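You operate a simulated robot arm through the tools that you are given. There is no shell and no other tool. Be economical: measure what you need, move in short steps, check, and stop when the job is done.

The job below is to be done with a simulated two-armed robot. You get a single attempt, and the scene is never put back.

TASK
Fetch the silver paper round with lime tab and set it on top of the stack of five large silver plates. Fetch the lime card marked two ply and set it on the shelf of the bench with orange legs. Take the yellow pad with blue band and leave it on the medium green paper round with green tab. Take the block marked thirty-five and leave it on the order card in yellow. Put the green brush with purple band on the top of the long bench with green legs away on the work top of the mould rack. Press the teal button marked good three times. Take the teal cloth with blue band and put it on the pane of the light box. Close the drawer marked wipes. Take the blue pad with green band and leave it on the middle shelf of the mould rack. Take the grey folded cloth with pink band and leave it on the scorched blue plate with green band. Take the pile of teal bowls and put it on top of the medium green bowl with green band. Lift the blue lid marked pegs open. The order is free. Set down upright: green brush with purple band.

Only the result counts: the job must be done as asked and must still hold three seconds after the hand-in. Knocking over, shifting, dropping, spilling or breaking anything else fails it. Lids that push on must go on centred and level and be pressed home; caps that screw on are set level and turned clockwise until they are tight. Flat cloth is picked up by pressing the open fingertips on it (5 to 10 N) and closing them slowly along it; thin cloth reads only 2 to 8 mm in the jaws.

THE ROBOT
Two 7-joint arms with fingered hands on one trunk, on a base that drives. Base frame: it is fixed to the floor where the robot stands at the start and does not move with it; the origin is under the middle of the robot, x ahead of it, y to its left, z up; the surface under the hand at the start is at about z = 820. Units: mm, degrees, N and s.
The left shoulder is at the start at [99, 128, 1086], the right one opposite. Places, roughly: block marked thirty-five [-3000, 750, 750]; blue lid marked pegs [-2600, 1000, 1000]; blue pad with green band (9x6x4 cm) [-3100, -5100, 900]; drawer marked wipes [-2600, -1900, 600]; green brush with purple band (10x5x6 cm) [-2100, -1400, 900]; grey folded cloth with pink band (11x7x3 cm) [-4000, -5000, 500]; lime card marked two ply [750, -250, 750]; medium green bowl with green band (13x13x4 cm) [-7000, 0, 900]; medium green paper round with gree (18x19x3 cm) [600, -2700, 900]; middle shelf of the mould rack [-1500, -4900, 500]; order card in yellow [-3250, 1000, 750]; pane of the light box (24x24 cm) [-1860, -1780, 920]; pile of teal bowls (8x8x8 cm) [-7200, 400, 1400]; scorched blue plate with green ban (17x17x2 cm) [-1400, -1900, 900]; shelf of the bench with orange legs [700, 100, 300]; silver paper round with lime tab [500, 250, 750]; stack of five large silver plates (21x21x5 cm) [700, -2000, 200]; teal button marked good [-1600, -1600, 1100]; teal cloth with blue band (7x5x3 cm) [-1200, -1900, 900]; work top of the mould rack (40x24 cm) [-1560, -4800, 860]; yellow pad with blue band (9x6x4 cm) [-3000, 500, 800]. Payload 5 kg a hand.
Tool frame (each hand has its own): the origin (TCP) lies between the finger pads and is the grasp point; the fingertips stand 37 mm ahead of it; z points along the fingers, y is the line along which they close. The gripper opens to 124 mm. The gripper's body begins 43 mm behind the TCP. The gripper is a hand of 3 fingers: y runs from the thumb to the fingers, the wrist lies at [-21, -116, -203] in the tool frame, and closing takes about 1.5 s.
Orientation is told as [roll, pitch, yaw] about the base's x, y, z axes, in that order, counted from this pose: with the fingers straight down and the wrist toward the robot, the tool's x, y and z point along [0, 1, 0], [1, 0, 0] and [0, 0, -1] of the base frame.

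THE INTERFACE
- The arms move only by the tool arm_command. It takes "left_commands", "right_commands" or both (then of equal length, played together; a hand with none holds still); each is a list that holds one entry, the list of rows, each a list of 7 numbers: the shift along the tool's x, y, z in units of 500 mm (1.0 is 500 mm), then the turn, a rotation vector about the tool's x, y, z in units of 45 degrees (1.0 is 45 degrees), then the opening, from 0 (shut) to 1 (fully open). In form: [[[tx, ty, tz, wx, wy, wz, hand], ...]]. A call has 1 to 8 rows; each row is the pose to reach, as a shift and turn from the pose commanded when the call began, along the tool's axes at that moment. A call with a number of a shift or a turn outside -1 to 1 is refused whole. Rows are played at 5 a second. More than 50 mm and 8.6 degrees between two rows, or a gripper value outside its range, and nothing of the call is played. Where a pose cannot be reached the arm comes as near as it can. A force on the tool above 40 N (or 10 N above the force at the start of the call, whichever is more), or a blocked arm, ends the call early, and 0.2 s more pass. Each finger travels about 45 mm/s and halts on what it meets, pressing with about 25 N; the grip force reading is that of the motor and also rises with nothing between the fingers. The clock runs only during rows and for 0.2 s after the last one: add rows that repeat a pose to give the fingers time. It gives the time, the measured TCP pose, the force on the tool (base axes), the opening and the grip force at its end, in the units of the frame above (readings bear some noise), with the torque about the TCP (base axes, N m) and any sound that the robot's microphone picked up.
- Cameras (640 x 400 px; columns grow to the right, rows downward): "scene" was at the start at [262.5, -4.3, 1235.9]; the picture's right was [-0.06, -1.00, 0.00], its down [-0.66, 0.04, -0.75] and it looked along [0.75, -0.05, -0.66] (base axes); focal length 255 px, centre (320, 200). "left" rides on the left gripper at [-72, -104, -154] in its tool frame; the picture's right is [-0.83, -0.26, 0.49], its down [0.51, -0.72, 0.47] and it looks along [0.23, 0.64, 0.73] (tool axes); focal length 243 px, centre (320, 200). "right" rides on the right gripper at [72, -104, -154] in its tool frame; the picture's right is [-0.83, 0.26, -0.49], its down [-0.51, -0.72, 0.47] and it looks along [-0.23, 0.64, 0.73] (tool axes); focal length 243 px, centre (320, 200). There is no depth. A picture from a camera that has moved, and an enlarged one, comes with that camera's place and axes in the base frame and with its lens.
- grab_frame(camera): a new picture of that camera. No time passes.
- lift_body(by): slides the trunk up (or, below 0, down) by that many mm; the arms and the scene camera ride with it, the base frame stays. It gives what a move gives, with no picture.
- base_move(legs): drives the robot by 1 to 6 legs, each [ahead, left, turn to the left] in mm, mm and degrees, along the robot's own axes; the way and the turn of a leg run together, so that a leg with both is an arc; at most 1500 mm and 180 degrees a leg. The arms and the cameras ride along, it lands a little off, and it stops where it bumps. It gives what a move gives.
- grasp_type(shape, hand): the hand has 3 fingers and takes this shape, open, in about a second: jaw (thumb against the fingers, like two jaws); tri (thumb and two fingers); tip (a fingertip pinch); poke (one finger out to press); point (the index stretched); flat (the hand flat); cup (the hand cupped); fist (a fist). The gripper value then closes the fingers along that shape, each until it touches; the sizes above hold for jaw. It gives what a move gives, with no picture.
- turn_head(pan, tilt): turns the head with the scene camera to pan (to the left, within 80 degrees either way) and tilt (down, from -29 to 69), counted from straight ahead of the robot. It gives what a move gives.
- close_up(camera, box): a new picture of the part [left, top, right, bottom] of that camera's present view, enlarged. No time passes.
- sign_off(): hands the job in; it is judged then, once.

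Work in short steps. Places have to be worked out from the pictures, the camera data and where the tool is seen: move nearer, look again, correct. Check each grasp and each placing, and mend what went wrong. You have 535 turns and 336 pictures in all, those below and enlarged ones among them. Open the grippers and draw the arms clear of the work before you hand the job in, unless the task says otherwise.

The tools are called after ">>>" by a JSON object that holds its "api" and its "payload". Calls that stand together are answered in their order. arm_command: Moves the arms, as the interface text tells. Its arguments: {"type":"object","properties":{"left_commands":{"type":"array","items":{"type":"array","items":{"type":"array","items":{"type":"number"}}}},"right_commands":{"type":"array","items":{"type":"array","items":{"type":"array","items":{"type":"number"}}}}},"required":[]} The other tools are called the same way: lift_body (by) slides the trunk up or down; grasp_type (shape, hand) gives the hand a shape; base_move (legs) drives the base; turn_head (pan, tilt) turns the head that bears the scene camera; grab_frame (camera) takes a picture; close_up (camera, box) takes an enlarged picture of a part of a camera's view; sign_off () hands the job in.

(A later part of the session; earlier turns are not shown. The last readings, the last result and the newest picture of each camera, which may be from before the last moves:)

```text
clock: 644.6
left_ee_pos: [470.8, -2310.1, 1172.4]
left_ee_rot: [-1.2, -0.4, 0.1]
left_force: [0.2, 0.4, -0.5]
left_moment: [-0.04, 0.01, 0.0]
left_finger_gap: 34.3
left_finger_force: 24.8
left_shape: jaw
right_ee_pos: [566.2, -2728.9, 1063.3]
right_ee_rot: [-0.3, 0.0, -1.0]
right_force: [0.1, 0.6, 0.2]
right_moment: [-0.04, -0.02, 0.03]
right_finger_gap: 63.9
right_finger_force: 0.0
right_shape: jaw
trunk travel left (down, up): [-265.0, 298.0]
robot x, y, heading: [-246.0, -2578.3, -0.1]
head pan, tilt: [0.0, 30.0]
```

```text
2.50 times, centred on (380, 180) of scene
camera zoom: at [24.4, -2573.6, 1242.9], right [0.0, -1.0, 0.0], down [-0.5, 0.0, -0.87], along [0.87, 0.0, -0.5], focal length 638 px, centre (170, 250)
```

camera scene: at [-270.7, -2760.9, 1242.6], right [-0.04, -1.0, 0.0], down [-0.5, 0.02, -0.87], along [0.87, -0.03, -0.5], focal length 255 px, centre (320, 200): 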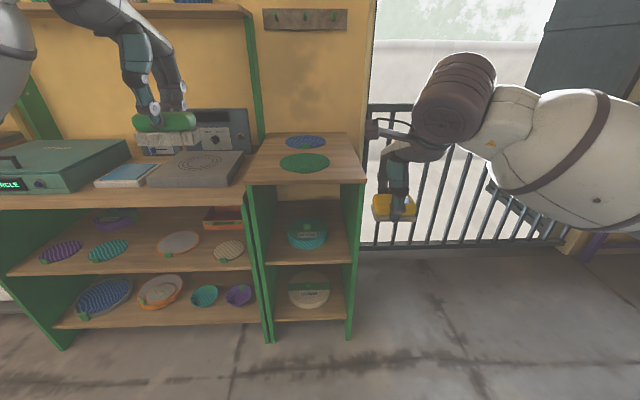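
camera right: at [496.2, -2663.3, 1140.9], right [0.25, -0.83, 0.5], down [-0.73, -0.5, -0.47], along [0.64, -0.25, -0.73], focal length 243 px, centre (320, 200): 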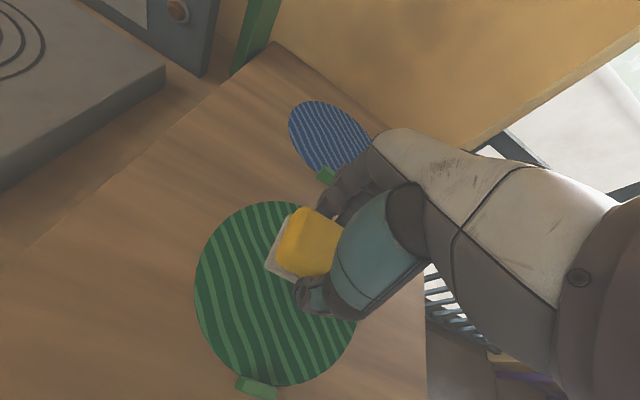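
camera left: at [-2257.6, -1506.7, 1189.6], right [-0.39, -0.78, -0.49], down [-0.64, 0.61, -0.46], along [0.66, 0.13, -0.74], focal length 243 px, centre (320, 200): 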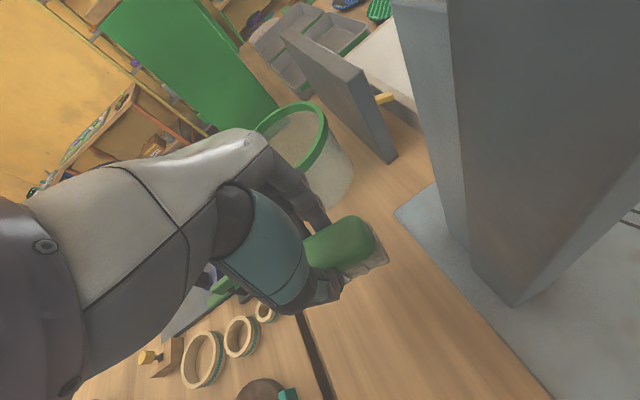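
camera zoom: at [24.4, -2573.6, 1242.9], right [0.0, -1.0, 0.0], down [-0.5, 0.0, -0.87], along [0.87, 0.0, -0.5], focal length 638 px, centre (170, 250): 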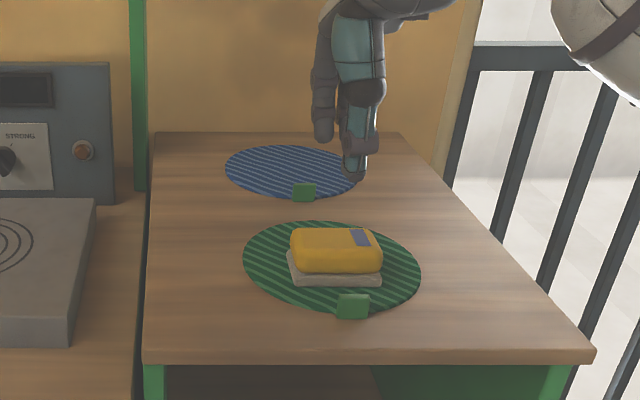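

Yellow pad is on the green round. Now the brush: drive to the mould rack with the left hand in front of its work top.

>>> {"api": "base_move", "payload": {"legs": [[-500, 0, 0], [0, 0, -90], [1100, 0, 0], [0, -1060, 0]]}}

>>> {"api": "turn_head", "payload": {"pan": 10, "tilt": 30}}

>>> {"api": "grab_frame", "payload": {"camera": "scene"}}

>>> {"api": "grab_frame", "payload": {"camera": "left"}}

```text
clock: 666.3
left_ee_pos: [-1562.6, -4439.9, 1172.6]
left_ee_rot: [-1.0, -0.2, -90.6]
left_force: [0.2, -0.5, -0.6]
left_moment: [-0.02, 0.0, 0.02]
left_finger_gap: 33.7
left_finger_force: 24.8
left_shape: jaw
right_ee_pos: [-1981.4, -4530.1, 1063.5]
right_ee_rot: [-0.3, 0.0, -91.7]
right_force: [-0.1, 0.4, 0.1]
right_moment: [0.01, 0.0, 0.02]
right_finger_gap: 64.2
right_finger_force: 0.1
right_shape: jaw
trunk travel left (down, up): [-265.0, 298.0]
robot x, y, heading: [-1817.1, -3716.6, -90.8]
head pan, tilt: [0.0, 30.0]
```

```text
clock: 667.0
left_ee_pos: [-1561.6, -4439.4, 1171.7]
left_ee_rot: [-1.1, -0.2, -90.7]
left_force: [0.9, -0.2, -1.4]
left_moment: [0.01, -0.01, -0.01]
left_finger_gap: 33.9
left_finger_force: 25.0
left_shape: jaw
right_ee_pos: [-1981.5, -4529.9, 1063.4]
right_ee_rot: [-0.2, -0.1, -91.7]
right_force: [0.1, 0.1, 0.5]
right_moment: [-0.04, -0.03, 0.03]
right_finger_gap: 64.0
right_finger_force: 0.1
right_shape: jaw
trunk travel left (down, up): [-265.0, 298.0]
robot x, y, heading: [-1819.6, -3717.7, -90.9]
head pan, tilt: [10.0, 30.0]
```

```text
92 pictures are left
camera scene: at [-1803.0, -3987.4, 1242.6], right [-0.99, -0.16, 0.0], down [-0.08, 0.49, -0.87], along [0.14, -0.85, -0.5], focal length 255 px, centre (320, 200)
```

scene: 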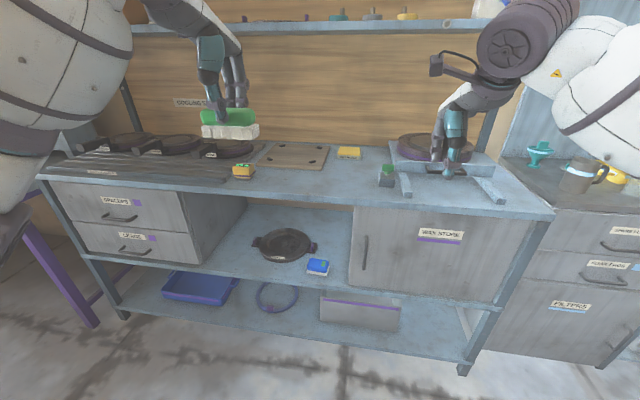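

```text
91 pictures are left
camera left: at [-1630.6, -4334.0, 1326.7], right [-0.84, 0.27, -0.48], down [0.51, 0.71, -0.48], along [0.21, -0.65, -0.73], focal length 243 px, centre (320, 200)
```

left: 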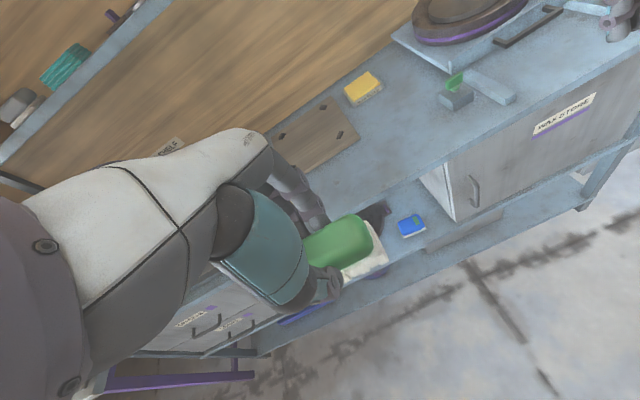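

Free spot on the work top: about [-1600,-4740]. I lower the brush, retract the right hand, and move in.

>>> {"api": "arm_command", "payload": {"left_commands": [[[0, 0, 0.085, 0, 0, 0, 0], [0, 0, 0.17, 0, 0, 0, 0], [0, 0, 0.255, 0, 0, 0, 0], [0, 0, 0.33, 0, 0, 0, 0]]], "right_commands": [[[0, -0.08, -0.03, 0, 0, 0, 0.5], [0, -0.16, -0.06, 0, 0, 0, 0.5], [0, -0.24, -0.09, 0, 0, 0, 0.5], [0, -0.32, -0.12, 0, 0, 0, 0.5]]]}}

>>> {"api": "base_move", "payload": {"legs": [[250, -38, 0.8]]}}

>>> {"api": "grab_frame", "payload": {"camera": "left"}}

>>> {"api": "grab_frame", "payload": {"camera": "scene"}}

```text
clock: 668.0
left_ee_pos: [-1563.2, -4442.3, 1012.2]
left_ee_rot: [-1.1, -0.3, -90.6]
left_force: [0.4, 0.3, -1.2]
left_moment: [-0.01, 0.01, -0.02]
left_finger_gap: 34.1
left_finger_force: 24.7
left_shape: jaw
right_ee_pos: [-1976.3, -4372.4, 1122.5]
right_ee_rot: [-0.3, 0.0, -91.8]
right_force: [0.4, -0.3, 0.4]
right_moment: [-0.03, -0.01, 0.01]
right_finger_gap: 62.3
right_finger_force: 0.1
right_shape: jaw
trunk travel left (down, up): [-265.0, 298.0]
robot x, y, heading: [-1818.4, -3718.6, -90.8]
head pan, tilt: [10.0, 30.0]
```

```text
clock: 669.8
left_ee_pos: [-1588.9, -4686.6, 1012.6]
left_ee_rot: [-1.1, -0.2, -89.6]
left_force: [-0.4, 0.3, -1.4]
left_moment: [-0.04, 0.02, 0.01]
left_finger_gap: 33.5
left_finger_force: 25.3
left_shape: jaw
right_ee_pos: [-2003.0, -4624.3, 1121.4]
right_ee_rot: [-0.1, 0.0, -90.6]
right_force: [0.3, 0.1, -0.5]
right_moment: [0.02, -0.01, -0.05]
right_finger_gap: 61.9
right_finger_force: 0.0
right_shape: jaw
trunk travel left (down, up): [-265.0, 298.0]
robot x, y, heading: [-1853.3, -3968.5, -89.9]
head pan, tilt: [10.0, 30.0]
```

```text
90 pictures are left
camera left: at [-1660.3, -4582.8, 1165.9], right [-0.84, 0.25, -0.48], down [0.49, 0.72, -0.48], along [0.22, -0.64, -0.73], focal length 243 px, centre (320, 200)
```

left: 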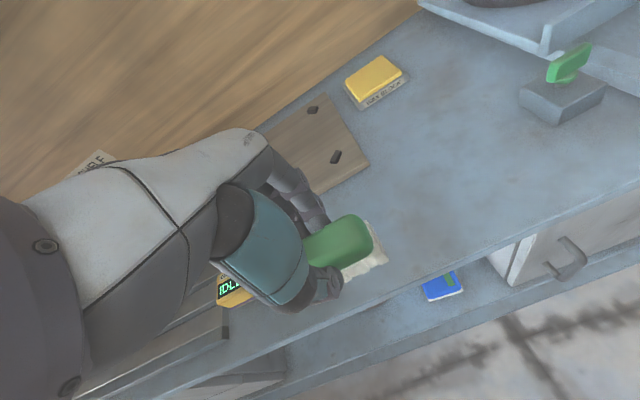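

```text
89 pictures are left
camera scene: at [-1836.5, -4235.4, 1242.8], right [-0.98, -0.18, 0.0], down [-0.09, 0.49, -0.87], along [0.16, -0.85, -0.5], focal length 255 px, centre (320, 200)
```

scene: 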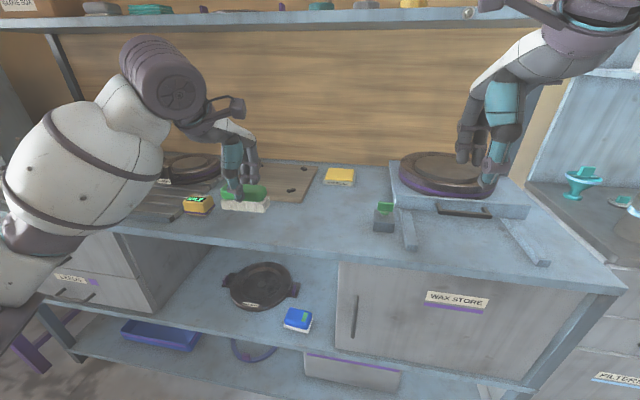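

I move 50 mm forward, 30 mm right, and lower towards the work top.

>>> {"api": "arm_command", "payload": {"left_commands": [[[-0.03, 0.05, 0, 0, 0, 0, 0], [-0.06, 0.1, 0.04, 0, 0, 0, 0], [-0.06, 0.1, 0.1, 0, 0, 0, 0], [-0.06, 0.1, 0.13, 0, 0, 0, 0], [-0.06, 0.1, 0.145, 0, 0, 0, 0], [-0.06, 0.1, 0.16, 0, 0, 0, 0]]]}}

>>> {"api": "close_up", "payload": {"camera": "scene", "box": [170, 120, 390, 260]}}

```text
clock: 671.2
left_ee_pos: [-1620.4, -4738.6, 931.2]
left_ee_rot: [-1.0, -0.2, -89.6]
left_force: [0.6, 0.2, -1.5]
left_moment: [0.01, 0.01, -0.01]
left_finger_gap: 33.8
left_finger_force: 24.6
left_shape: jaw
right_ee_pos: [-2003.9, -4625.2, 1122.3]
right_ee_rot: [-0.1, 0.0, -90.7]
right_force: [1.2, 0.2, -0.4]
right_moment: [0.0, 0.01, 0.0]
right_finger_gap: 62.1
right_finger_force: 0.1
right_shape: jaw
trunk travel left (down, up): [-265.0, 298.0]
robot x, y, heading: [-1855.3, -3966.3, -89.6]
head pan, tilt: [10.0, 30.0]
```

```text
2.86 times, centred on (280, 190) of scene
camera zoom: at [-1836.4, -4235.9, 1242.6], right [-0.98, -0.18, 0.0], down [-0.09, 0.49, -0.87], along [0.16, -0.85, -0.5], focal length 729 px, centre (434, 229)
```

zoom: 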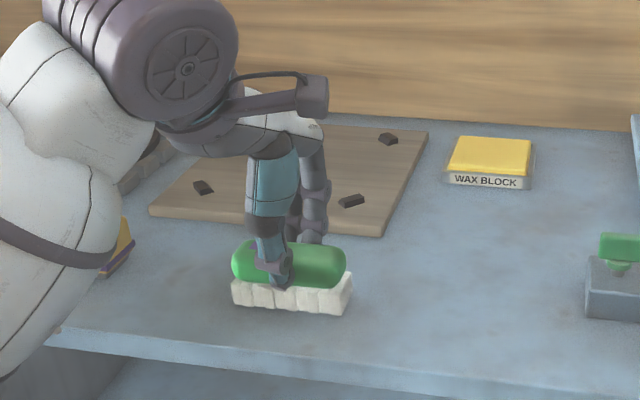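

Good spot. Lower until contact.

>>> {"api": "arm_command", "payload": {"left_commands": [[[0, -0.01, 0.01, 0, 0, 0, 0], [0, -0.02, 0.02, 0, 0, 0, 0], [0, -0.02, 0.03, 0, 0, 0, 0], [0, -0.02, 0.04, 0, 0, 0, 0]]]}}

```text
clock: 672.0
left_ee_pos: [-1621.0, -4729.8, 926.0]
left_ee_rot: [-1.4, -1.1, -89.6]
left_force: [-1.7, 3.4, 22.5]
left_moment: [0.17, 0.06, -0.03]
left_finger_gap: 36.4
left_finger_force: 25.1
left_shape: jaw
right_ee_pos: [-2003.8, -4623.0, 1121.9]
right_ee_rot: [-0.2, -0.1, -90.6]
right_force: [0.1, 0.2, 0.0]
right_moment: [0.03, 0.03, 0.0]
right_finger_gap: 62.4
right_finger_force: 0.0
right_shape: jaw
trunk travel left (down, up): [-265.0, 298.0]
robot x, y, heading: [-1859.4, -3966.3, -89.9]
head pan, tilt: [10.0, 30.0]
stopped in row 4 (left hand): the force on the tool passed its limit at 45 N (the readings are from after the stop); the commanded pose is now the measured one
```

Contact. Release gently and lift.

>>> {"api": "arm_command", "payload": {"left_commands": [[[0, 0, -0.008, 0, 0, 0, 0.1], [0, 0, -0.008, 0, 0, 0, 0.3], [0, 0, -0.008, 0, 0, 0, 0.5], [0, 0, -0.008, 0, 0, 0, 0.6], [0, 0, -0.05, 0, 0, 0, 0.6], [0, 0, -0.12, 0, 0, 0, 0.6], [0, 0, -0.2, 0, 0, 0, 0.6]]]}}

>>> {"api": "close_up", "payload": {"camera": "scene", "box": [170, 120, 390, 260]}}

```text
clock: 673.6
left_ee_pos: [-1616.9, -4724.7, 1021.7]
left_ee_rot: [-1.1, -0.8, -89.4]
left_force: [-1.0, 0.1, -0.5]
left_moment: [-0.01, 0.04, -0.01]
left_finger_gap: 74.2
left_finger_force: 0.1
left_shape: jaw
right_ee_pos: [-2003.4, -4622.6, 1122.1]
right_ee_rot: [-0.1, 0.0, -90.8]
right_force: [-1.5, 0.1, 0.4]
right_moment: [0.01, -0.02, 0.0]
right_finger_gap: 62.7
right_finger_force: 0.1
right_shape: jaw
trunk travel left (down, up): [-265.0, 298.0]
robot x, y, heading: [-1855.8, -3965.9, -89.7]
head pan, tilt: [10.0, 30.0]
```

```text
2.86 times, centred on (280, 190) of scene
camera zoom: at [-1837.3, -4235.5, 1242.8], right [-0.98, -0.18, 0.0], down [-0.09, 0.49, -0.87], along [0.16, -0.85, -0.5], focal length 729 px, centre (434, 229)
```

zoom: 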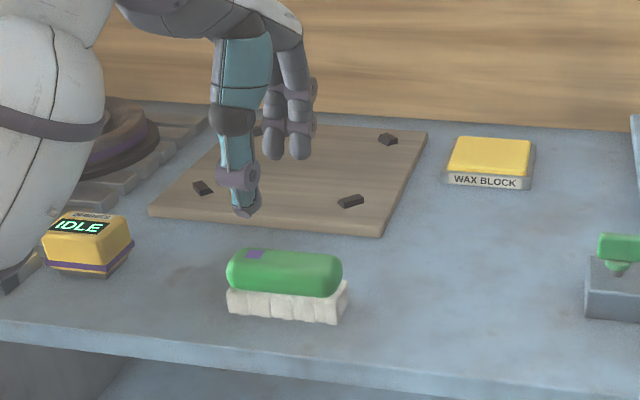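

The brush stands upright on the work top. Last: the teal bowls far west. I raise and retract the hands and take the known route east–north–west.

>>> {"api": "arm_command", "payload": {"left_commands": [[[0, -0.04, -0.08, 0, 0, 0, 0.6], [0, -0.1, -0.15, 0, 0, 0, 0.6], [0, -0.18, -0.2, 0, 0, 0, 0.6], [0, -0.26, -0.25, 0, 0, 0, 0.6], [0, -0.3, -0.3, 0, 0, 0, 0.6]]]}}

>>> {"api": "base_move", "payload": {"legs": [[-400, 0, 0], [0, 0, 90], [1400, 0, 0], [0, 1450, 0], [0, 1450, 0]]}}

>>> {"api": "base_move", "payload": {"legs": [[0, 0, -178], [1400, 0, 0]]}}

```text
clock: 674.8
left_ee_pos: [-1613.4, -4574.6, 1169.8]
left_ee_rot: [-1.3, -0.9, -89.5]
left_force: [-0.4, -1.0, 0.9]
left_moment: [-0.03, 0.0, -0.01]
left_finger_gap: 74.1
left_finger_force: 0.1
left_shape: jaw
right_ee_pos: [-2003.1, -4624.1, 1123.2]
right_ee_rot: [-0.1, -0.1, -90.6]
right_force: [-0.1, -0.4, 0.0]
right_moment: [0.02, 0.0, 0.0]
right_finger_gap: 62.4
right_finger_force: 0.1
right_shape: jaw
trunk travel left (down, up): [-265.0, 298.0]
robot x, y, heading: [-1854.6, -3967.8, -89.7]
head pan, tilt: [10.0, 30.0]
```

```text
clock: 713.0
left_ee_pos: [-165.2, -286.9, 1169.7]
left_ee_rot: [-1.2, -0.8, 7.9]
left_force: [-0.2, 0.8, -0.9]
left_moment: [0.0, 0.03, 0.04]
left_finger_gap: 73.8
left_finger_force: 0.0
left_shape: jaw
right_ee_pos: [-66.9, -667.3, 1122.0]
right_ee_rot: [-0.3, -0.1, 6.8]
right_force: [0.0, 0.5, 0.1]
right_moment: [0.01, 0.01, 0.0]
right_finger_gap: 62.4
right_finger_force: 0.1
right_shape: jaw
trunk travel left (down, up): [-265.0, 298.0]
robot x, y, heading: [-741.0, -603.8, 8.1]
head pan, tilt: [10.0, 30.0]
```

```text
clock: 723.7
left_ee_pos: [-1857.5, -1096.0, 1165.8]
left_ee_rot: [-0.1, -0.6, -167.4]
left_force: [-0.3, 0.1, -1.4]
left_moment: [-0.01, -0.03, 0.03]
left_finger_gap: 74.3
left_finger_force: 0.0
left_shape: jaw
right_ee_pos: [-1993.7, -732.2, 1126.6]
right_ee_rot: [0.3, -0.4, -167.8]
right_force: [0.8, 0.8, 0.3]
right_moment: [-0.05, 0.03, -0.01]
right_finger_gap: 62.0
right_finger_force: 0.1
right_shape: jaw
trunk travel left (down, up): [-265.0, 298.0]
robot x, y, heading: [-1325.3, -744.1, -166.8]
head pan, tilt: [10.0, 30.0]
stopped in leg 2: the robot was blocked; the commanded pose is now the measured one
```

I drifted into the teal table's area. I back off straight and check the table.

>>> {"api": "base_move", "payload": {"legs": [[-350, 0, 0]]}}

>>> {"api": "turn_head", "payload": {"pan": 0, "tilt": 25}}

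>>> {"api": "grab_frame", "payload": {"camera": "scene"}}

```text
clock: 725.9
left_ee_pos: [-1527.4, -1025.4, 1158.8]
left_ee_rot: [-0.7, -0.4, -167.8]
left_force: [0.4, 0.7, 0.2]
left_moment: [0.01, 0.01, 0.02]
left_finger_gap: 74.2
left_finger_force: 0.2
left_shape: jaw
right_ee_pos: [-1662.7, -658.2, 1120.9]
right_ee_rot: [-0.3, 0.0, -168.3]
right_force: [0.2, -0.3, -0.5]
right_moment: [0.01, -0.01, -0.01]
right_finger_gap: 62.1
right_finger_force: 0.1
right_shape: jaw
trunk travel left (down, up): [-265.0, 298.0]
robot x, y, heading: [-980.5, -664.2, -167.2]
head pan, tilt: [10.0, 30.0]
```

```text
clock: 726.6
left_ee_pos: [-1527.3, -1024.5, 1161.6]
left_ee_rot: [-0.6, -0.3, -167.8]
left_force: [0.3, -0.9, 0.2]
left_moment: [0.01, 0.02, 0.03]
left_finger_gap: 74.5
left_finger_force: 0.0
left_shape: jaw
right_ee_pos: [-1660.2, -658.9, 1122.2]
right_ee_rot: [-0.2, -0.1, -168.3]
right_force: [0.7, -0.3, 0.4]
right_moment: [0.01, 0.0, -0.03]
right_finger_gap: 62.1
right_finger_force: 0.1
right_shape: jaw
trunk travel left (down, up): [-265.0, 298.0]
robot x, y, heading: [-985.6, -663.3, -167.4]
head pan, tilt: [0.0, 25.0]
```

```text
86 pictures are left
camera scene: at [-1252.2, -721.7, 1250.7], right [-0.22, 0.98, 0.0], down [0.41, 0.09, -0.91], along [-0.88, -0.2, -0.42], focal length 255 px, centre (320, 200)
```

scene: 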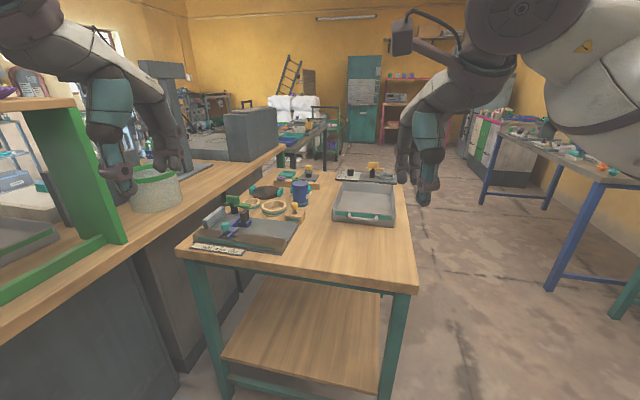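

The table and its items are unchanged. I straighten, move into the corridor at y≈-60, and go west in steps.

>>> {"api": "base_move", "payload": {"legs": [[0, 0, -12.6], [0, -600, 0], [1400, 0, 0], [1000, 0, 0]]}}

>>> {"api": "grab_frame", "payload": {"camera": "scene"}}

```text
clock: 744.8
left_ee_pos: [-4017.8, -350.9, 1159.2]
left_ee_rot: [-0.6, -0.2, -178.9]
left_force: [-1.3, 0.4, -0.3]
left_moment: [0.0, 0.0, 0.0]
left_finger_gap: 74.4
left_finger_force: 0.0
left_shape: jaw
right_ee_pos: [-4076.3, 34.8, 1122.9]
right_ee_rot: [-0.2, 0.0, -179.5]
right_force: [0.1, 0.1, -0.8]
right_moment: [0.0, -0.02, -0.05]
right_finger_gap: 62.3
right_finger_force: 0.1
right_shape: jaw
trunk travel left (down, up): [-265.0, 298.0]
robot x, y, heading: [-3419.4, -97.6, -178.5]
head pan, tilt: [0.0, 25.0]
```

```text
85 pictures are left
camera scene: at [-3689.1, -106.6, 1250.7], right [-0.03, 1.0, 0.0], down [0.42, 0.01, -0.91], along [-0.91, -0.02, -0.42], focal length 255 px, centre (320, 200)
```

scene: 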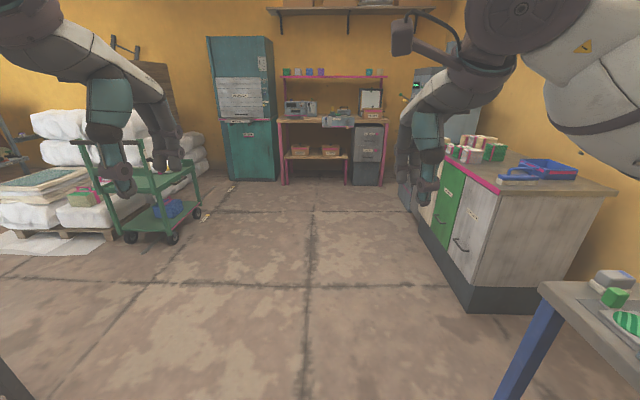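

The corridor continues clear to the pink-framed desk. I drive on west.

>>> {"api": "base_move", "payload": {"legs": [[1400, 60, -1.5], [950, 0, 0]]}}

>>> {"api": "turn_head", "payload": {"pan": 0, "tilt": 10}}

>>> {"api": "grab_frame", "payload": {"camera": "scene"}}

```text
clock: 756.2
left_ee_pos: [-6350.2, -423.4, 1160.6]
left_ee_rot: [-0.6, -0.3, -179.8]
left_force: [-1.3, 0.3, 1.0]
left_moment: [0.02, -0.01, -0.01]
left_finger_gap: 74.3
left_finger_force: 0.0
left_shape: jaw
right_ee_pos: [-6403.8, -36.3, 1122.7]
right_ee_rot: [-0.3, -0.1, 179.6]
right_force: [0.5, 0.2, -1.1]
right_moment: [0.0, 0.03, 0.01]
right_finger_gap: 62.0
right_finger_force: 0.0
right_shape: jaw
trunk travel left (down, up): [-265.0, 298.0]
robot x, y, heading: [-5744.5, -181.6, -179.3]
head pan, tilt: [0.0, 25.0]
```

```text
clock: 757.0
left_ee_pos: [-6350.8, -423.0, 1158.4]
left_ee_rot: [-0.6, -0.3, -179.8]
left_force: [-0.1, 0.5, 0.6]
left_moment: [0.01, 0.02, -0.01]
left_finger_gap: 74.2
left_finger_force: 0.1
left_shape: jaw
right_ee_pos: [-6404.9, -37.2, 1122.7]
right_ee_rot: [-0.2, 0.0, 179.7]
right_force: [-0.3, 0.3, 0.2]
right_moment: [-0.02, -0.02, -0.02]
right_finger_gap: 62.2
right_finger_force: 0.1
right_shape: jaw
trunk travel left (down, up): [-265.0, 298.0]
robot x, y, heading: [-5747.9, -182.0, -179.4]
head pan, tilt: [0.0, 10.0]
```

```text
84 pictures are left
camera scene: at [-6019.1, -184.2, 1274.9], right [-0.01, 1.0, 0.0], down [0.17, 0.0, -0.98], along [-0.98, -0.01, -0.17], focal length 255 px, centre (320, 200)
```

scene: 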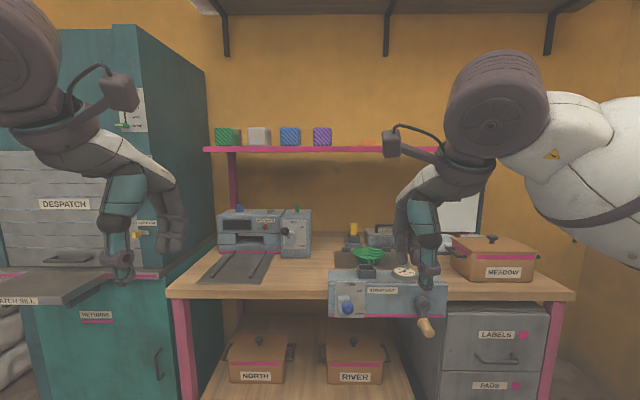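

I see the green bowl on the desk scale and coloured piles on the upper shelf; teal should be to the right. I raise the trunk and move closer.

>>> {"api": "lift_body", "payload": {"by": 290}}

>>> {"api": "base_move", "payload": {"legs": [[480, -420, -0.6]]}}

>>> {"api": "turn_head", "payload": {"pan": 0, "tilt": 25}}

>>> {"api": "grab_frame", "payload": {"camera": "scene"}}

>>> {"api": "grab_frame", "payload": {"camera": "right"}}

```text
clock: 759.9
left_ee_pos: [-6351.6, -422.8, 1448.6]
left_ee_rot: [-0.7, -0.1, -179.9]
left_force: [0.1, -0.2, 0.2]
left_moment: [0.01, -0.01, -0.01]
left_finger_gap: 74.3
left_finger_force: 0.0
left_shape: jaw
right_ee_pos: [-6405.8, -37.7, 1409.6]
right_ee_rot: [-0.3, 0.1, 179.8]
right_force: [-0.2, -0.1, -0.4]
right_moment: [0.01, 0.0, 0.01]
right_finger_gap: 62.4
right_finger_force: 0.1
right_shape: jaw
trunk travel left (down, up): [-555.0, 8.0]
robot x, y, heading: [-5747.5, -179.4, -179.4]
head pan, tilt: [0.0, 10.0]
```

```text
clock: 764.1
left_ee_pos: [-6841.4, -10.0, 1451.2]
left_ee_rot: [-0.6, -0.3, 179.8]
left_force: [0.7, -0.1, 0.0]
left_moment: [0.01, 0.02, 0.01]
left_finger_gap: 74.1
left_finger_force: 0.0
left_shape: jaw
right_ee_pos: [-6892.4, 376.2, 1413.2]
right_ee_rot: [-0.2, 0.0, 179.2]
right_force: [-0.1, 0.6, 0.1]
right_moment: [0.02, 0.02, 0.0]
right_finger_gap: 62.1
right_finger_force: 0.0
right_shape: jaw
trunk travel left (down, up): [-555.0, 8.0]
robot x, y, heading: [-6234.2, 230.3, -179.6]
head pan, tilt: [0.0, 10.0]
```

```text
clock: 764.9
left_ee_pos: [-6842.9, -8.1, 1449.2]
left_ee_rot: [-0.7, -0.3, 179.8]
left_force: [0.1, 0.2, -1.8]
left_moment: [-0.01, 0.03, -0.01]
left_finger_gap: 74.2
left_finger_force: 0.1
left_shape: jaw
right_ee_pos: [-6893.9, 377.9, 1412.2]
right_ee_rot: [-0.2, -0.2, 179.2]
right_force: [0.7, 0.2, -0.9]
right_moment: [0.0, 0.01, 0.01]
right_finger_gap: 62.1
right_finger_force: 0.1
right_shape: jaw
trunk travel left (down, up): [-555.0, 8.0]
robot x, y, heading: [-6235.6, 226.9, -179.6]
head pan, tilt: [0.0, 25.0]
```

```text
83 pictures are left
camera scene: at [-6367.6, 229.5, 1572.7], right [-0.01, 1.0, 0.0], down [0.42, 0.0, -0.91], along [-0.91, -0.01, -0.42], focal length 255 px, centre (320, 200)
```

scene: 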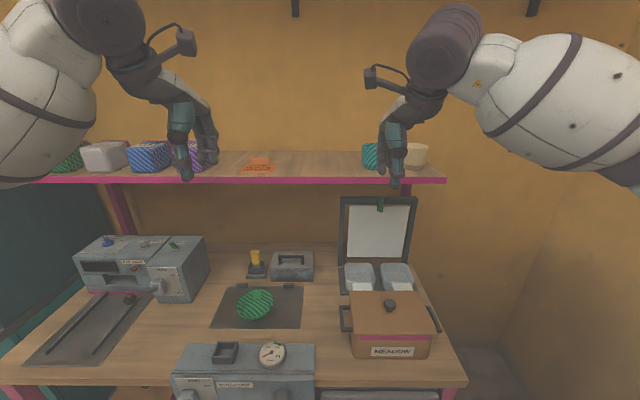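

```text
82 pictures are left
camera right: at [-6790.9, 303.0, 1564.9], right [-0.25, 0.83, 0.5], down [0.73, 0.5, -0.47], along [-0.64, 0.24, -0.73], focal length 243 px, centre (320, 200)
```

right: 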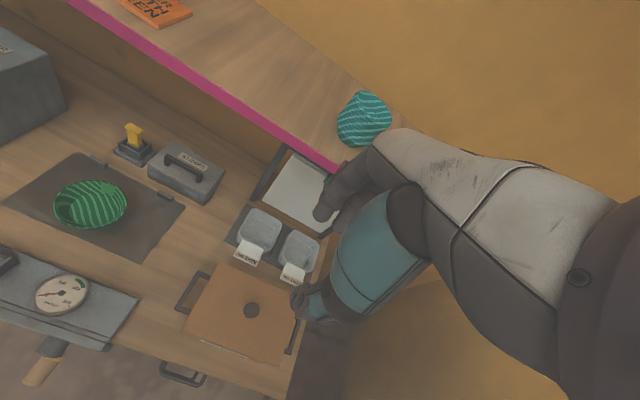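

Teal pile ≈ [-7229,404], shelf ≈1300; green bowl ≈ [-7007,2], rim ≈889. I zoom on the pile.

>>> {"api": "close_up", "payload": {"camera": "right", "box": [310, 70, 430, 160]}}

>>> {"api": "close_up", "payload": {"camera": "scene", "box": [340, 130, 450, 190]}}

```text
4.44 times, centred on (370, 115) of right
camera zoom: at [-6790.9, 303.0, 1564.9], right [-0.25, 0.83, 0.5], down [0.73, 0.5, -0.47], along [-0.64, 0.24, -0.73], focal length 1078 px, centre (98, 578)
```

zoom: 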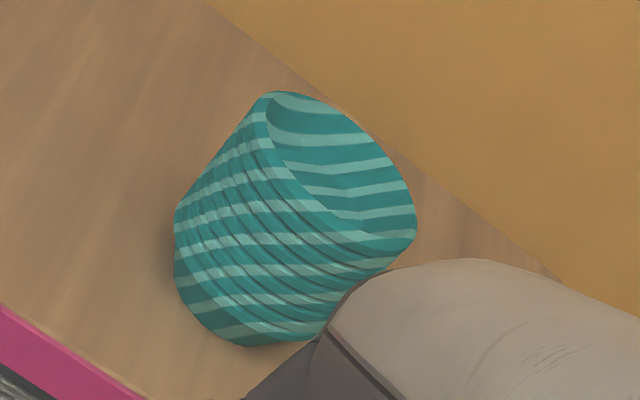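

```text
5.82 times, centred on (395, 160) of scene
camera zoom: at [-6367.6, 229.5, 1572.7], right [-0.01, 1.0, 0.0], down [0.42, 0.0, -0.91], along [-0.91, -0.01, -0.42], focal length 1484 px, centre (-116, 433)
```

zoom: 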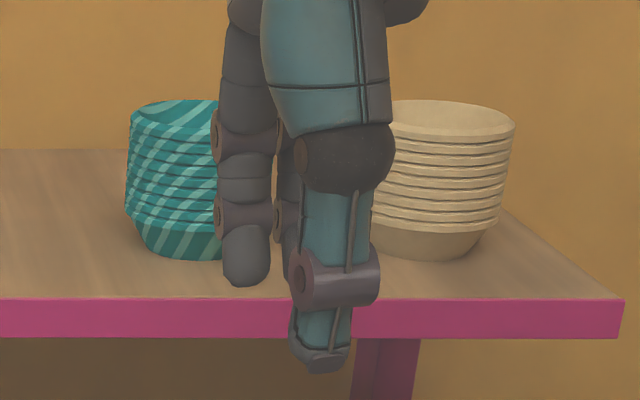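

The pile is ten nested bowls, z≈1300–1385. I pull the left hand back, raise the right, and move the base nearer.

>>> {"api": "arm_command", "payload": {"left_commands": [[[0, -0.07, 0, 0, 0, 0, 0.6], [0, -0.14, 0, 0, 0, 0, 0.6], [0, -0.21, 0, 0, 0, 0, 0.6], [0, -0.28, 0, 0, 0, 0, 0.6]]], "right_commands": [[[0, 0, -0.04, 0, 0, 0, 0.9], [0, 0, -0.08, 0, 0, 0, 0.9], [0, 0, -0.1, 0, 0, 0, 0.9], [0, 0, -0.1, 0, 0, 0, 0.9]]]}}

>>> {"api": "base_move", "payload": {"legs": [[165, 0, -0.4]]}}

>>> {"api": "grab_frame", "payload": {"camera": "right"}}

```text
clock: 765.9
left_ee_pos: [-6701.3, -5.9, 1448.7]
left_ee_rot: [-0.7, -0.3, 179.8]
left_force: [0.4, 0.4, -0.5]
left_moment: [-0.01, -0.01, -0.01]
left_finger_gap: 74.1
left_finger_force: 0.1
left_shape: jaw
right_ee_pos: [-6891.4, 377.2, 1462.9]
right_ee_rot: [-0.2, -0.1, 179.2]
right_force: [0.7, -0.6, -0.4]
right_moment: [-0.02, 0.04, -0.01]
right_finger_gap: 111.7
right_finger_force: 0.1
right_shape: jaw
trunk travel left (down, up): [-555.0, 8.0]
robot x, y, heading: [-6238.7, 228.9, -179.6]
head pan, tilt: [0.0, 25.0]
```

```text
clock: 767.3
left_ee_pos: [-6860.4, -1.9, 1452.6]
left_ee_rot: [-0.6, -0.6, 179.3]
left_force: [1.6, 0.5, 0.3]
left_moment: [0.02, 0.08, 0.0]
left_finger_gap: 74.5
left_finger_force: 0.1
left_shape: jaw
right_ee_pos: [-7044.5, 382.3, 1466.1]
right_ee_rot: [-0.2, -0.3, 178.8]
right_force: [0.2, -0.6, 0.6]
right_moment: [-0.05, 0.09, -0.03]
right_finger_gap: 111.2
right_finger_force: 0.0
right_shape: jaw
trunk travel left (down, up): [-555.0, 8.0]
robot x, y, heading: [-6395.3, 227.3, 179.7]
head pan, tilt: [0.0, 25.0]
```

```text
79 pictures are left
camera right: at [-6942.1, 307.6, 1617.6], right [-0.24, 0.83, 0.5], down [0.73, 0.49, -0.47], along [-0.64, 0.25, -0.73], focal length 243 px, centre (320, 200)
```

right: 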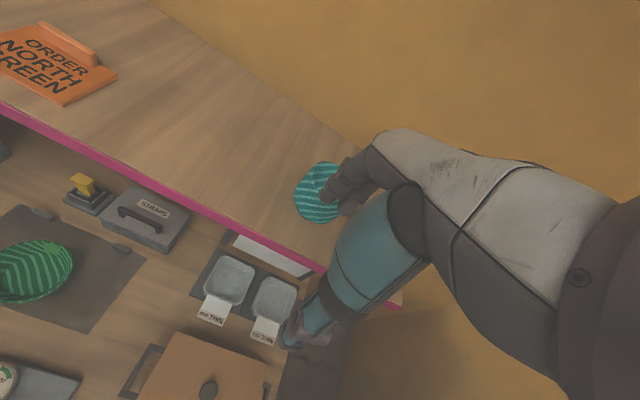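

>>> {"api": "close_up", "payload": {"camera": "right", "box": [270, 130, 390, 240]}}

```text
3.64 times, centred on (330, 185) of right
camera zoom: at [-6942.1, 307.6, 1617.6], right [-0.24, 0.83, 0.5], down [0.73, 0.49, -0.47], along [-0.64, 0.25, -0.73], focal length 882 px, centre (284, 254)
```

zoom: 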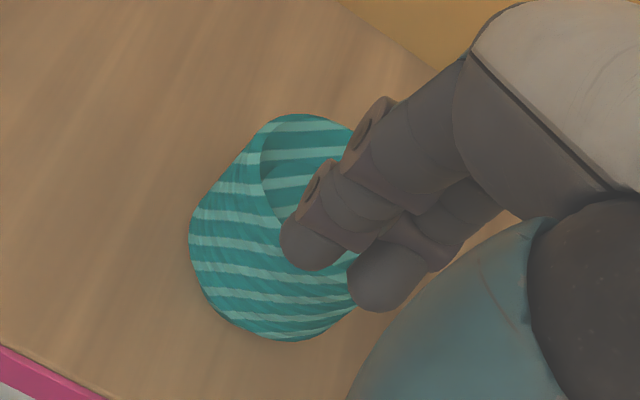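

Pile centre ≈ [-7193,402]. I move over it at this height.

>>> {"api": "arm_command", "payload": {"right_commands": [[[-0.01, 0.075, 0, 0, 0, 0, 0.9], [-0.02, 0.15, 0, 0, 0, 0, 0.9], [-0.03, 0.225, 0, 0, 0, 0, 0.9], [-0.04, 0.298, 0, 0, 0, 0, 0.9]]]}}

>>> {"api": "grab_frame", "payload": {"camera": "right"}}

>>> {"api": "close_up", "payload": {"camera": "scene", "box": [320, 60, 500, 200]}}

```text
clock: 768.3
left_ee_pos: [-6867.8, -2.1, 1448.5]
left_ee_rot: [-0.6, -0.2, 179.4]
left_force: [-1.1, 0.1, -1.6]
left_moment: [-0.01, -0.02, -0.01]
left_finger_gap: 74.3
left_finger_force: 0.0
left_shape: jaw
right_ee_pos: [-7202.5, 405.7, 1458.4]
right_ee_rot: [-0.4, 0.0, 178.8]
right_force: [-0.8, -0.6, -0.4]
right_moment: [0.03, -0.04, -0.03]
right_finger_gap: 111.3
right_finger_force: 0.1
right_shape: jaw
trunk travel left (down, up): [-555.0, 8.0]
robot x, y, heading: [-6397.4, 228.3, 179.8]
head pan, tilt: [0.0, 25.0]
```

```text
77 pictures are left
camera right: at [-7100.2, 330.0, 1611.7], right [-0.24, 0.83, 0.5], down [0.73, 0.49, -0.47], along [-0.64, 0.25, -0.73], focal length 243 px, centre (320, 200)
```

right: 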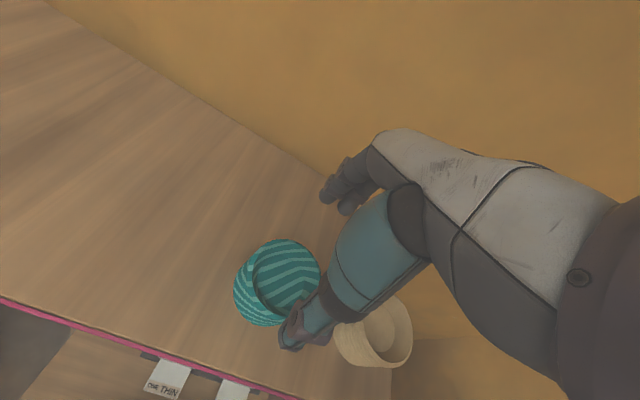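

```text
2.86 times, centred on (410, 130) of scene
camera zoom: at [-6529.2, 230.1, 1572.2], right [0.0, 1.0, 0.0], down [0.42, 0.0, -0.91], along [-0.91, 0.0, -0.42], focal length 729 px, centre (63, 400)
```

zoom: 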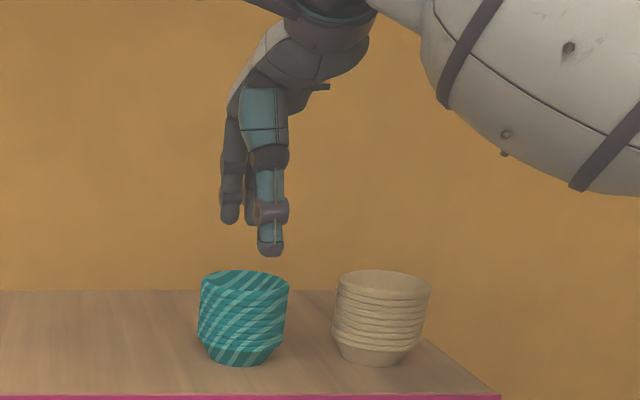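

Pile centre [-7193,401], top 1383. I correct and descend to z≈1350 with the jaw wide.

>>> {"api": "arm_command", "payload": {"right_commands": [[[0.009, -0.018, 0.04, 0, 0, 0, 0.92], [0.009, -0.018, 0.1, 0, 0, 0, 0.92], [0.009, -0.018, 0.16, 0, 0, 0, 0.92], [0.009, -0.018, 0.216, 0, 0, 0, 0.92]]]}}

>>> {"api": "grab_frame", "payload": {"camera": "right"}}

>>> {"api": "close_up", "payload": {"camera": "scene", "box": [320, 60, 500, 200]}}

```text
clock: 769.3
left_ee_pos: [-6863.4, -2.6, 1449.6]
left_ee_rot: [-0.7, -0.4, 179.3]
left_force: [0.6, 0.3, -0.4]
left_moment: [-0.01, -0.02, 0.01]
left_finger_gap: 74.2
left_finger_force: 0.0
left_shape: jaw
right_ee_pos: [-7187.3, 403.0, 1354.8]
right_ee_rot: [-0.2, -0.1, 178.8]
right_force: [0.1, 0.5, 0.0]
right_moment: [0.01, 0.03, 0.01]
right_finger_gap: 113.9
right_finger_force: 0.1
right_shape: jaw
trunk travel left (down, up): [-555.0, 8.0]
robot x, y, heading: [-6395.4, 231.8, 179.5]
head pan, tilt: [0.0, 25.0]
```

```text
75 pictures are left
camera right: at [-7084.8, 327.3, 1506.0], right [-0.24, 0.83, 0.5], down [0.73, 0.49, -0.47], along [-0.64, 0.25, -0.73], focal length 243 px, centre (320, 200)
```

right: 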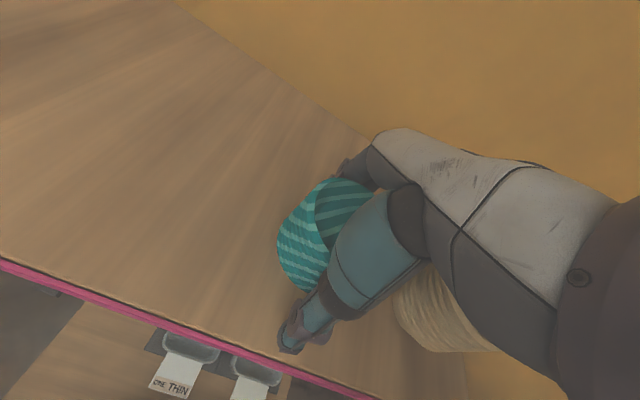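

```text
2.86 times, centred on (410, 130) of scene
camera zoom: at [-6525.4, 230.9, 1572.7], right [0.0, 1.0, 0.0], down [0.42, 0.0, -0.91], along [-0.91, 0.0, -0.42], focal length 729 px, centre (63, 400)
```

zoom: 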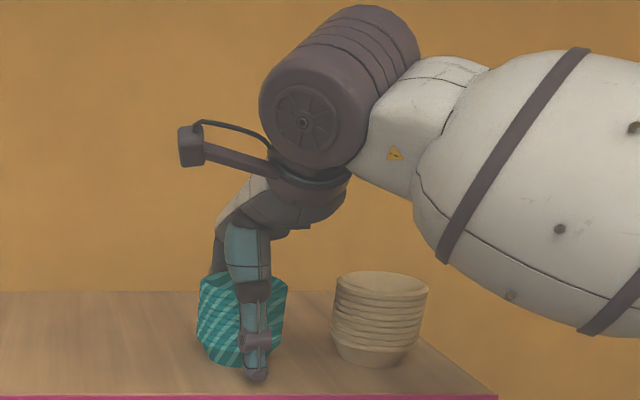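

Well placed. Lower 5 mm and close gently.

>>> {"api": "arm_command", "payload": {"right_commands": [[[0, 0.008, 0.01, 0, 0, 0, 0.85], [0, 0.008, 0.01, 0, 0, 0, 0.7], [0, 0.008, 0.01, 0, 0, 0, 0.6], [0, 0.008, 0.01, 0, 0, 0, 0.5], [0, 0.008, 0.01, 0, 0, 0, 0.4], [0, 0.008, 0.01, 0, 0, 0, 0.3], [0, 0.008, 0.01, 0, 0, 0, 0.2], [0, 0.008, 0.01, 0, 0, 0, 0.2]]]}}

>>> {"api": "close_up", "payload": {"camera": "scene", "box": [320, 60, 500, 200]}}

```text
clock: 771.1
left_ee_pos: [-6863.0, -2.7, 1449.1]
left_ee_rot: [-0.6, -0.3, 179.3]
left_force: [0.1, -0.1, 0.5]
left_moment: [0.01, 0.02, -0.01]
left_finger_gap: 74.4
left_finger_force: 0.0
left_shape: jaw
right_ee_pos: [-7192.1, 404.0, 1348.5]
right_ee_rot: [-0.2, -0.1, 178.9]
right_force: [1.0, -0.1, 3.9]
right_moment: [-0.05, -0.19, -0.01]
right_finger_gap: 63.4
right_finger_force: 25.5
right_shape: jaw
trunk travel left (down, up): [-555.0, 8.0]
robot x, y, heading: [-6399.8, 226.9, 179.9]
head pan, tilt: [0.0, 25.0]
```

```text
2.86 times, centred on (410, 130) of scene
camera zoom: at [-6525.4, 230.4, 1572.7], right [0.0, 1.0, 0.0], down [0.42, 0.0, -0.91], along [-0.91, 0.0, -0.42], focal length 729 px, centre (63, 400)
```

zoom: 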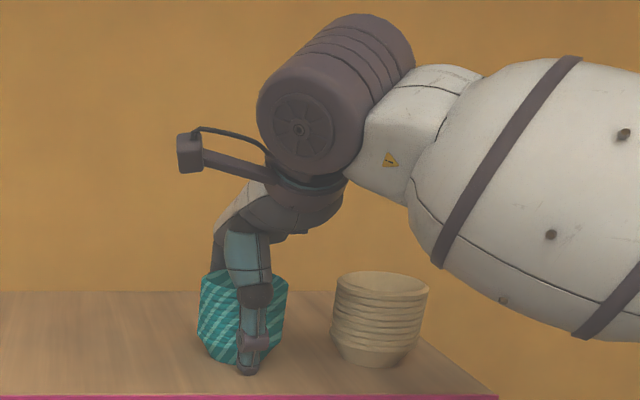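

Gripped at 63 mm around the lower bowls. Lift 30 mm and check.

>>> {"api": "arm_command", "payload": {"right_commands": [[[0, 0, -0.02, 0, 0, 0, 0.1], [0, 0, -0.04, 0, 0, 0, 0.1], [0, 0, -0.06, 0, 0, 0, 0.1]]]}}

>>> {"api": "close_up", "payload": {"camera": "scene", "box": [320, 60, 500, 200]}}

```text
clock: 771.9
left_ee_pos: [-6862.6, -1.8, 1448.7]
left_ee_rot: [-0.6, -0.5, 179.3]
left_force: [-1.4, 0.6, 1.0]
left_moment: [-0.03, 0.04, 0.01]
left_finger_gap: 74.4
left_finger_force: 0.0
left_shape: jaw
right_ee_pos: [-7190.9, 402.7, 1378.8]
right_ee_rot: [-0.2, 0.0, 178.8]
right_force: [0.3, -0.4, -1.2]
right_moment: [-0.03, 0.03, 0.01]
right_finger_gap: 63.0
right_finger_force: 24.9
right_shape: jaw
trunk travel left (down, up): [-555.0, 8.0]
robot x, y, heading: [-6394.9, 227.5, 179.5]
head pan, tilt: [0.0, 25.0]
```

```text
2.86 times, centred on (410, 130) of scene
camera zoom: at [-6525.8, 230.4, 1572.7], right [0.0, 1.0, 0.0], down [0.42, 0.0, -0.91], along [-0.91, 0.0, -0.42], focal length 729 px, centre (63, 400)
```

zoom: 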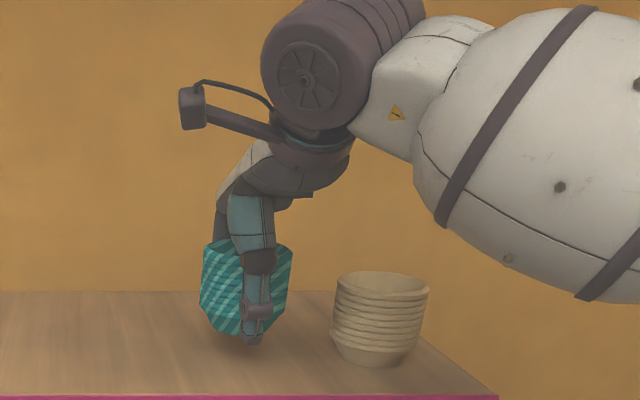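

The whole pile is held. I raise it a bit, back out from the shelf, move left in front of the green bowl, and lower the trunk.

>>> {"api": "arm_command", "payload": {"right_commands": [[[0, 0, -0.03, 0, 0, 0, 0.1], [0, 0, -0.06, 0, 0, 0, 0.1]]]}}

>>> {"api": "base_move", "payload": {"legs": [[-190, 0, 0], [0, 400, 0]]}}

>>> {"api": "lift_body", "payload": {"by": -290}}

>>> {"api": "grab_frame", "payload": {"camera": "scene"}}

>>> {"api": "grab_frame", "payload": {"camera": "right"}}

```text
clock: 772.5
left_ee_pos: [-6863.9, -1.6, 1449.6]
left_ee_rot: [-0.6, -0.5, 179.2]
left_force: [-1.0, 0.4, 0.3]
left_moment: [0.04, 0.05, 0.01]
left_finger_gap: 74.4
left_finger_force: 0.1
left_shape: jaw
right_ee_pos: [-7194.0, 403.0, 1409.5]
right_ee_rot: [-0.2, -0.1, 178.8]
right_force: [0.2, -0.5, 0.1]
right_moment: [0.01, -0.03, 0.02]
right_finger_gap: 63.3
right_finger_force: 24.9
right_shape: jaw
trunk travel left (down, up): [-555.0, 8.0]
robot x, y, heading: [-6393.5, 228.7, 179.8]
head pan, tilt: [0.0, 25.0]
```

```text
clock: 777.6
left_ee_pos: [-6681.4, -392.6, 1449.0]
left_ee_rot: [-0.6, -0.3, 178.7]
left_force: [-0.7, -0.6, 0.3]
left_moment: [0.01, 0.02, 0.01]
left_finger_gap: 74.2
left_finger_force: 0.0
left_shape: jaw
right_ee_pos: [-7008.3, 14.7, 1407.0]
right_ee_rot: [-0.2, -0.2, 178.4]
right_force: [0.4, -0.3, -1.4]
right_moment: [0.01, 0.01, 0.01]
right_finger_gap: 63.4
right_finger_force: 25.0
right_shape: jaw
trunk travel left (down, up): [-555.0, 8.0]
robot x, y, heading: [-6211.1, -168.2, 179.2]
head pan, tilt: [0.0, 25.0]
```

```text
clock: 780.5
left_ee_pos: [-6681.6, -391.7, 1160.3]
left_ee_rot: [-0.6, -0.4, 178.8]
left_force: [0.7, -0.1, -0.3]
left_moment: [-0.02, -0.01, -0.02]
left_finger_gap: 74.2
left_finger_force: 0.1
left_shape: jaw
right_ee_pos: [-7007.9, 14.3, 1117.5]
right_ee_rot: [-0.2, -0.1, 178.3]
right_force: [0.1, 0.2, -2.0]
right_moment: [0.0, 0.01, 0.0]
right_finger_gap: 63.1
right_finger_force: 24.8
right_shape: jaw
trunk travel left (down, up): [-265.0, 298.0]
robot x, y, heading: [-6212.4, -164.3, 179.3]
head pan, tilt: [0.0, 25.0]
```

```text
71 pictures are left
camera scene: at [-6482.9, -161.4, 1250.7], right [0.01, 1.0, 0.0], down [0.42, -0.01, -0.91], along [-0.91, 0.01, -0.42], focal length 255 px, centre (320, 200)
```

scene: 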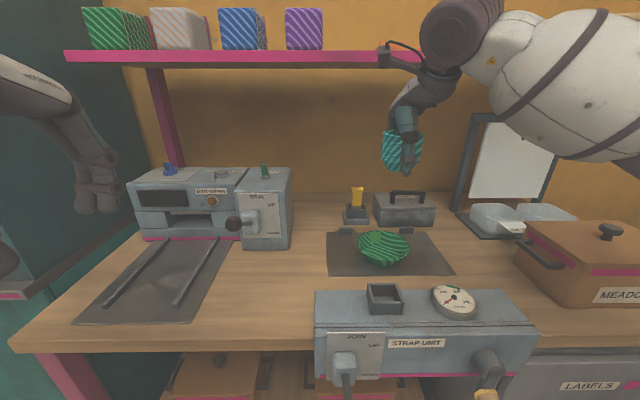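

```text
70 pictures are left
camera right: at [-6906.1, -63.2, 1270.5], right [-0.24, 0.84, 0.5], down [0.74, 0.49, -0.47], along [-0.64, 0.25, -0.73], focal length 243 px, centre (320, 200)
```

right: 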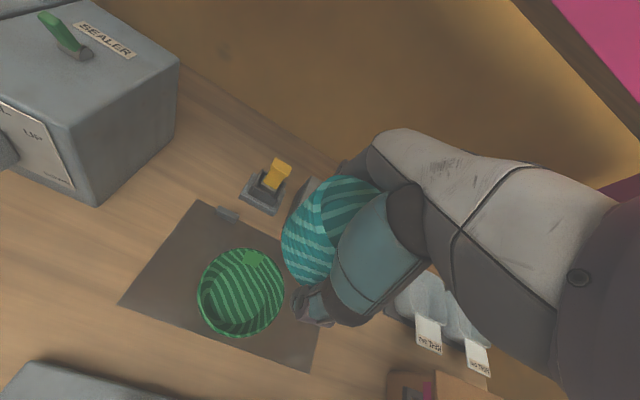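

Bowl centre ≈ [-7010,-1]. I align and lower the pile to just above it.

>>> {"api": "arm_command", "payload": {"right_commands": [[[0.012, 0.002, 0.08, 0, 0, 0, 0.1], [0.024, 0.002, 0.16, 0, 0, 0, 0.1], [0.024, 0.002, 0.24, 0, 0, 0, 0.1], [0.024, 0.002, 0.31, 0, 0, 0, 0.1]]]}}

>>> {"api": "grab_frame", "payload": {"camera": "right"}}

>>> {"api": "close_up", "payload": {"camera": "scene", "box": [310, 130, 490, 290]}}

```text
clock: 781.5
left_ee_pos: [-6682.0, -392.2, 1158.7]
left_ee_rot: [-0.6, -0.3, 178.8]
left_force: [-0.7, 0.4, -0.2]
left_moment: [0.0, 0.0, -0.03]
left_finger_gap: 74.3
left_finger_force: 0.1
left_shape: jaw
right_ee_pos: [-7010.3, 3.7, 960.9]
right_ee_rot: [-0.2, -0.1, 178.3]
right_force: [0.5, 0.6, -1.4]
right_moment: [0.01, -0.06, 0.0]
right_finger_gap: 62.9
right_finger_force: 25.0
right_shape: jaw
trunk travel left (down, up): [-265.0, 298.0]
robot x, y, heading: [-6212.8, -162.1, 179.3]
head pan, tilt: [0.0, 25.0]
```

```text
69 pictures are left
camera right: at [-6909.3, -73.9, 1113.1], right [-0.24, 0.84, 0.5], down [0.74, 0.49, -0.47], along [-0.64, 0.25, -0.73], focal length 243 px, centre (320, 200)
```

right: 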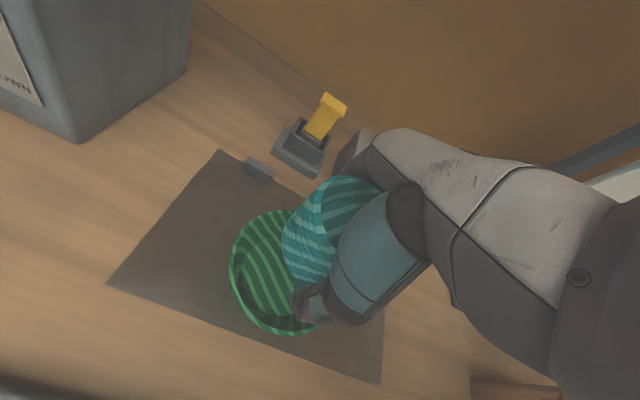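

```text
2.50 times, centred on (400, 210) of scene
camera zoom: at [-6484.0, -161.1, 1250.4], right [0.01, 1.0, 0.0], down [0.42, -0.01, -0.91], along [-0.91, 0.01, -0.42], focal length 638 px, centre (120, 175)
```

zoom: 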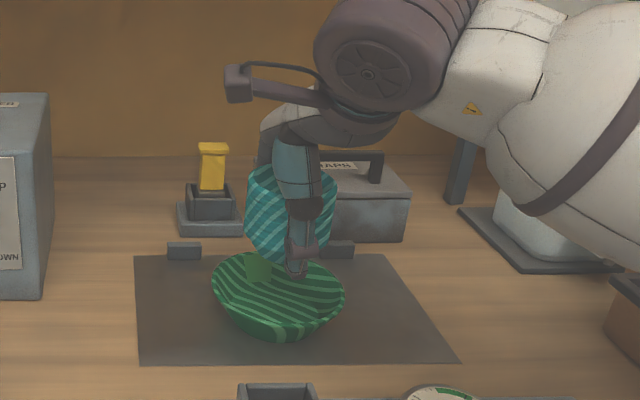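

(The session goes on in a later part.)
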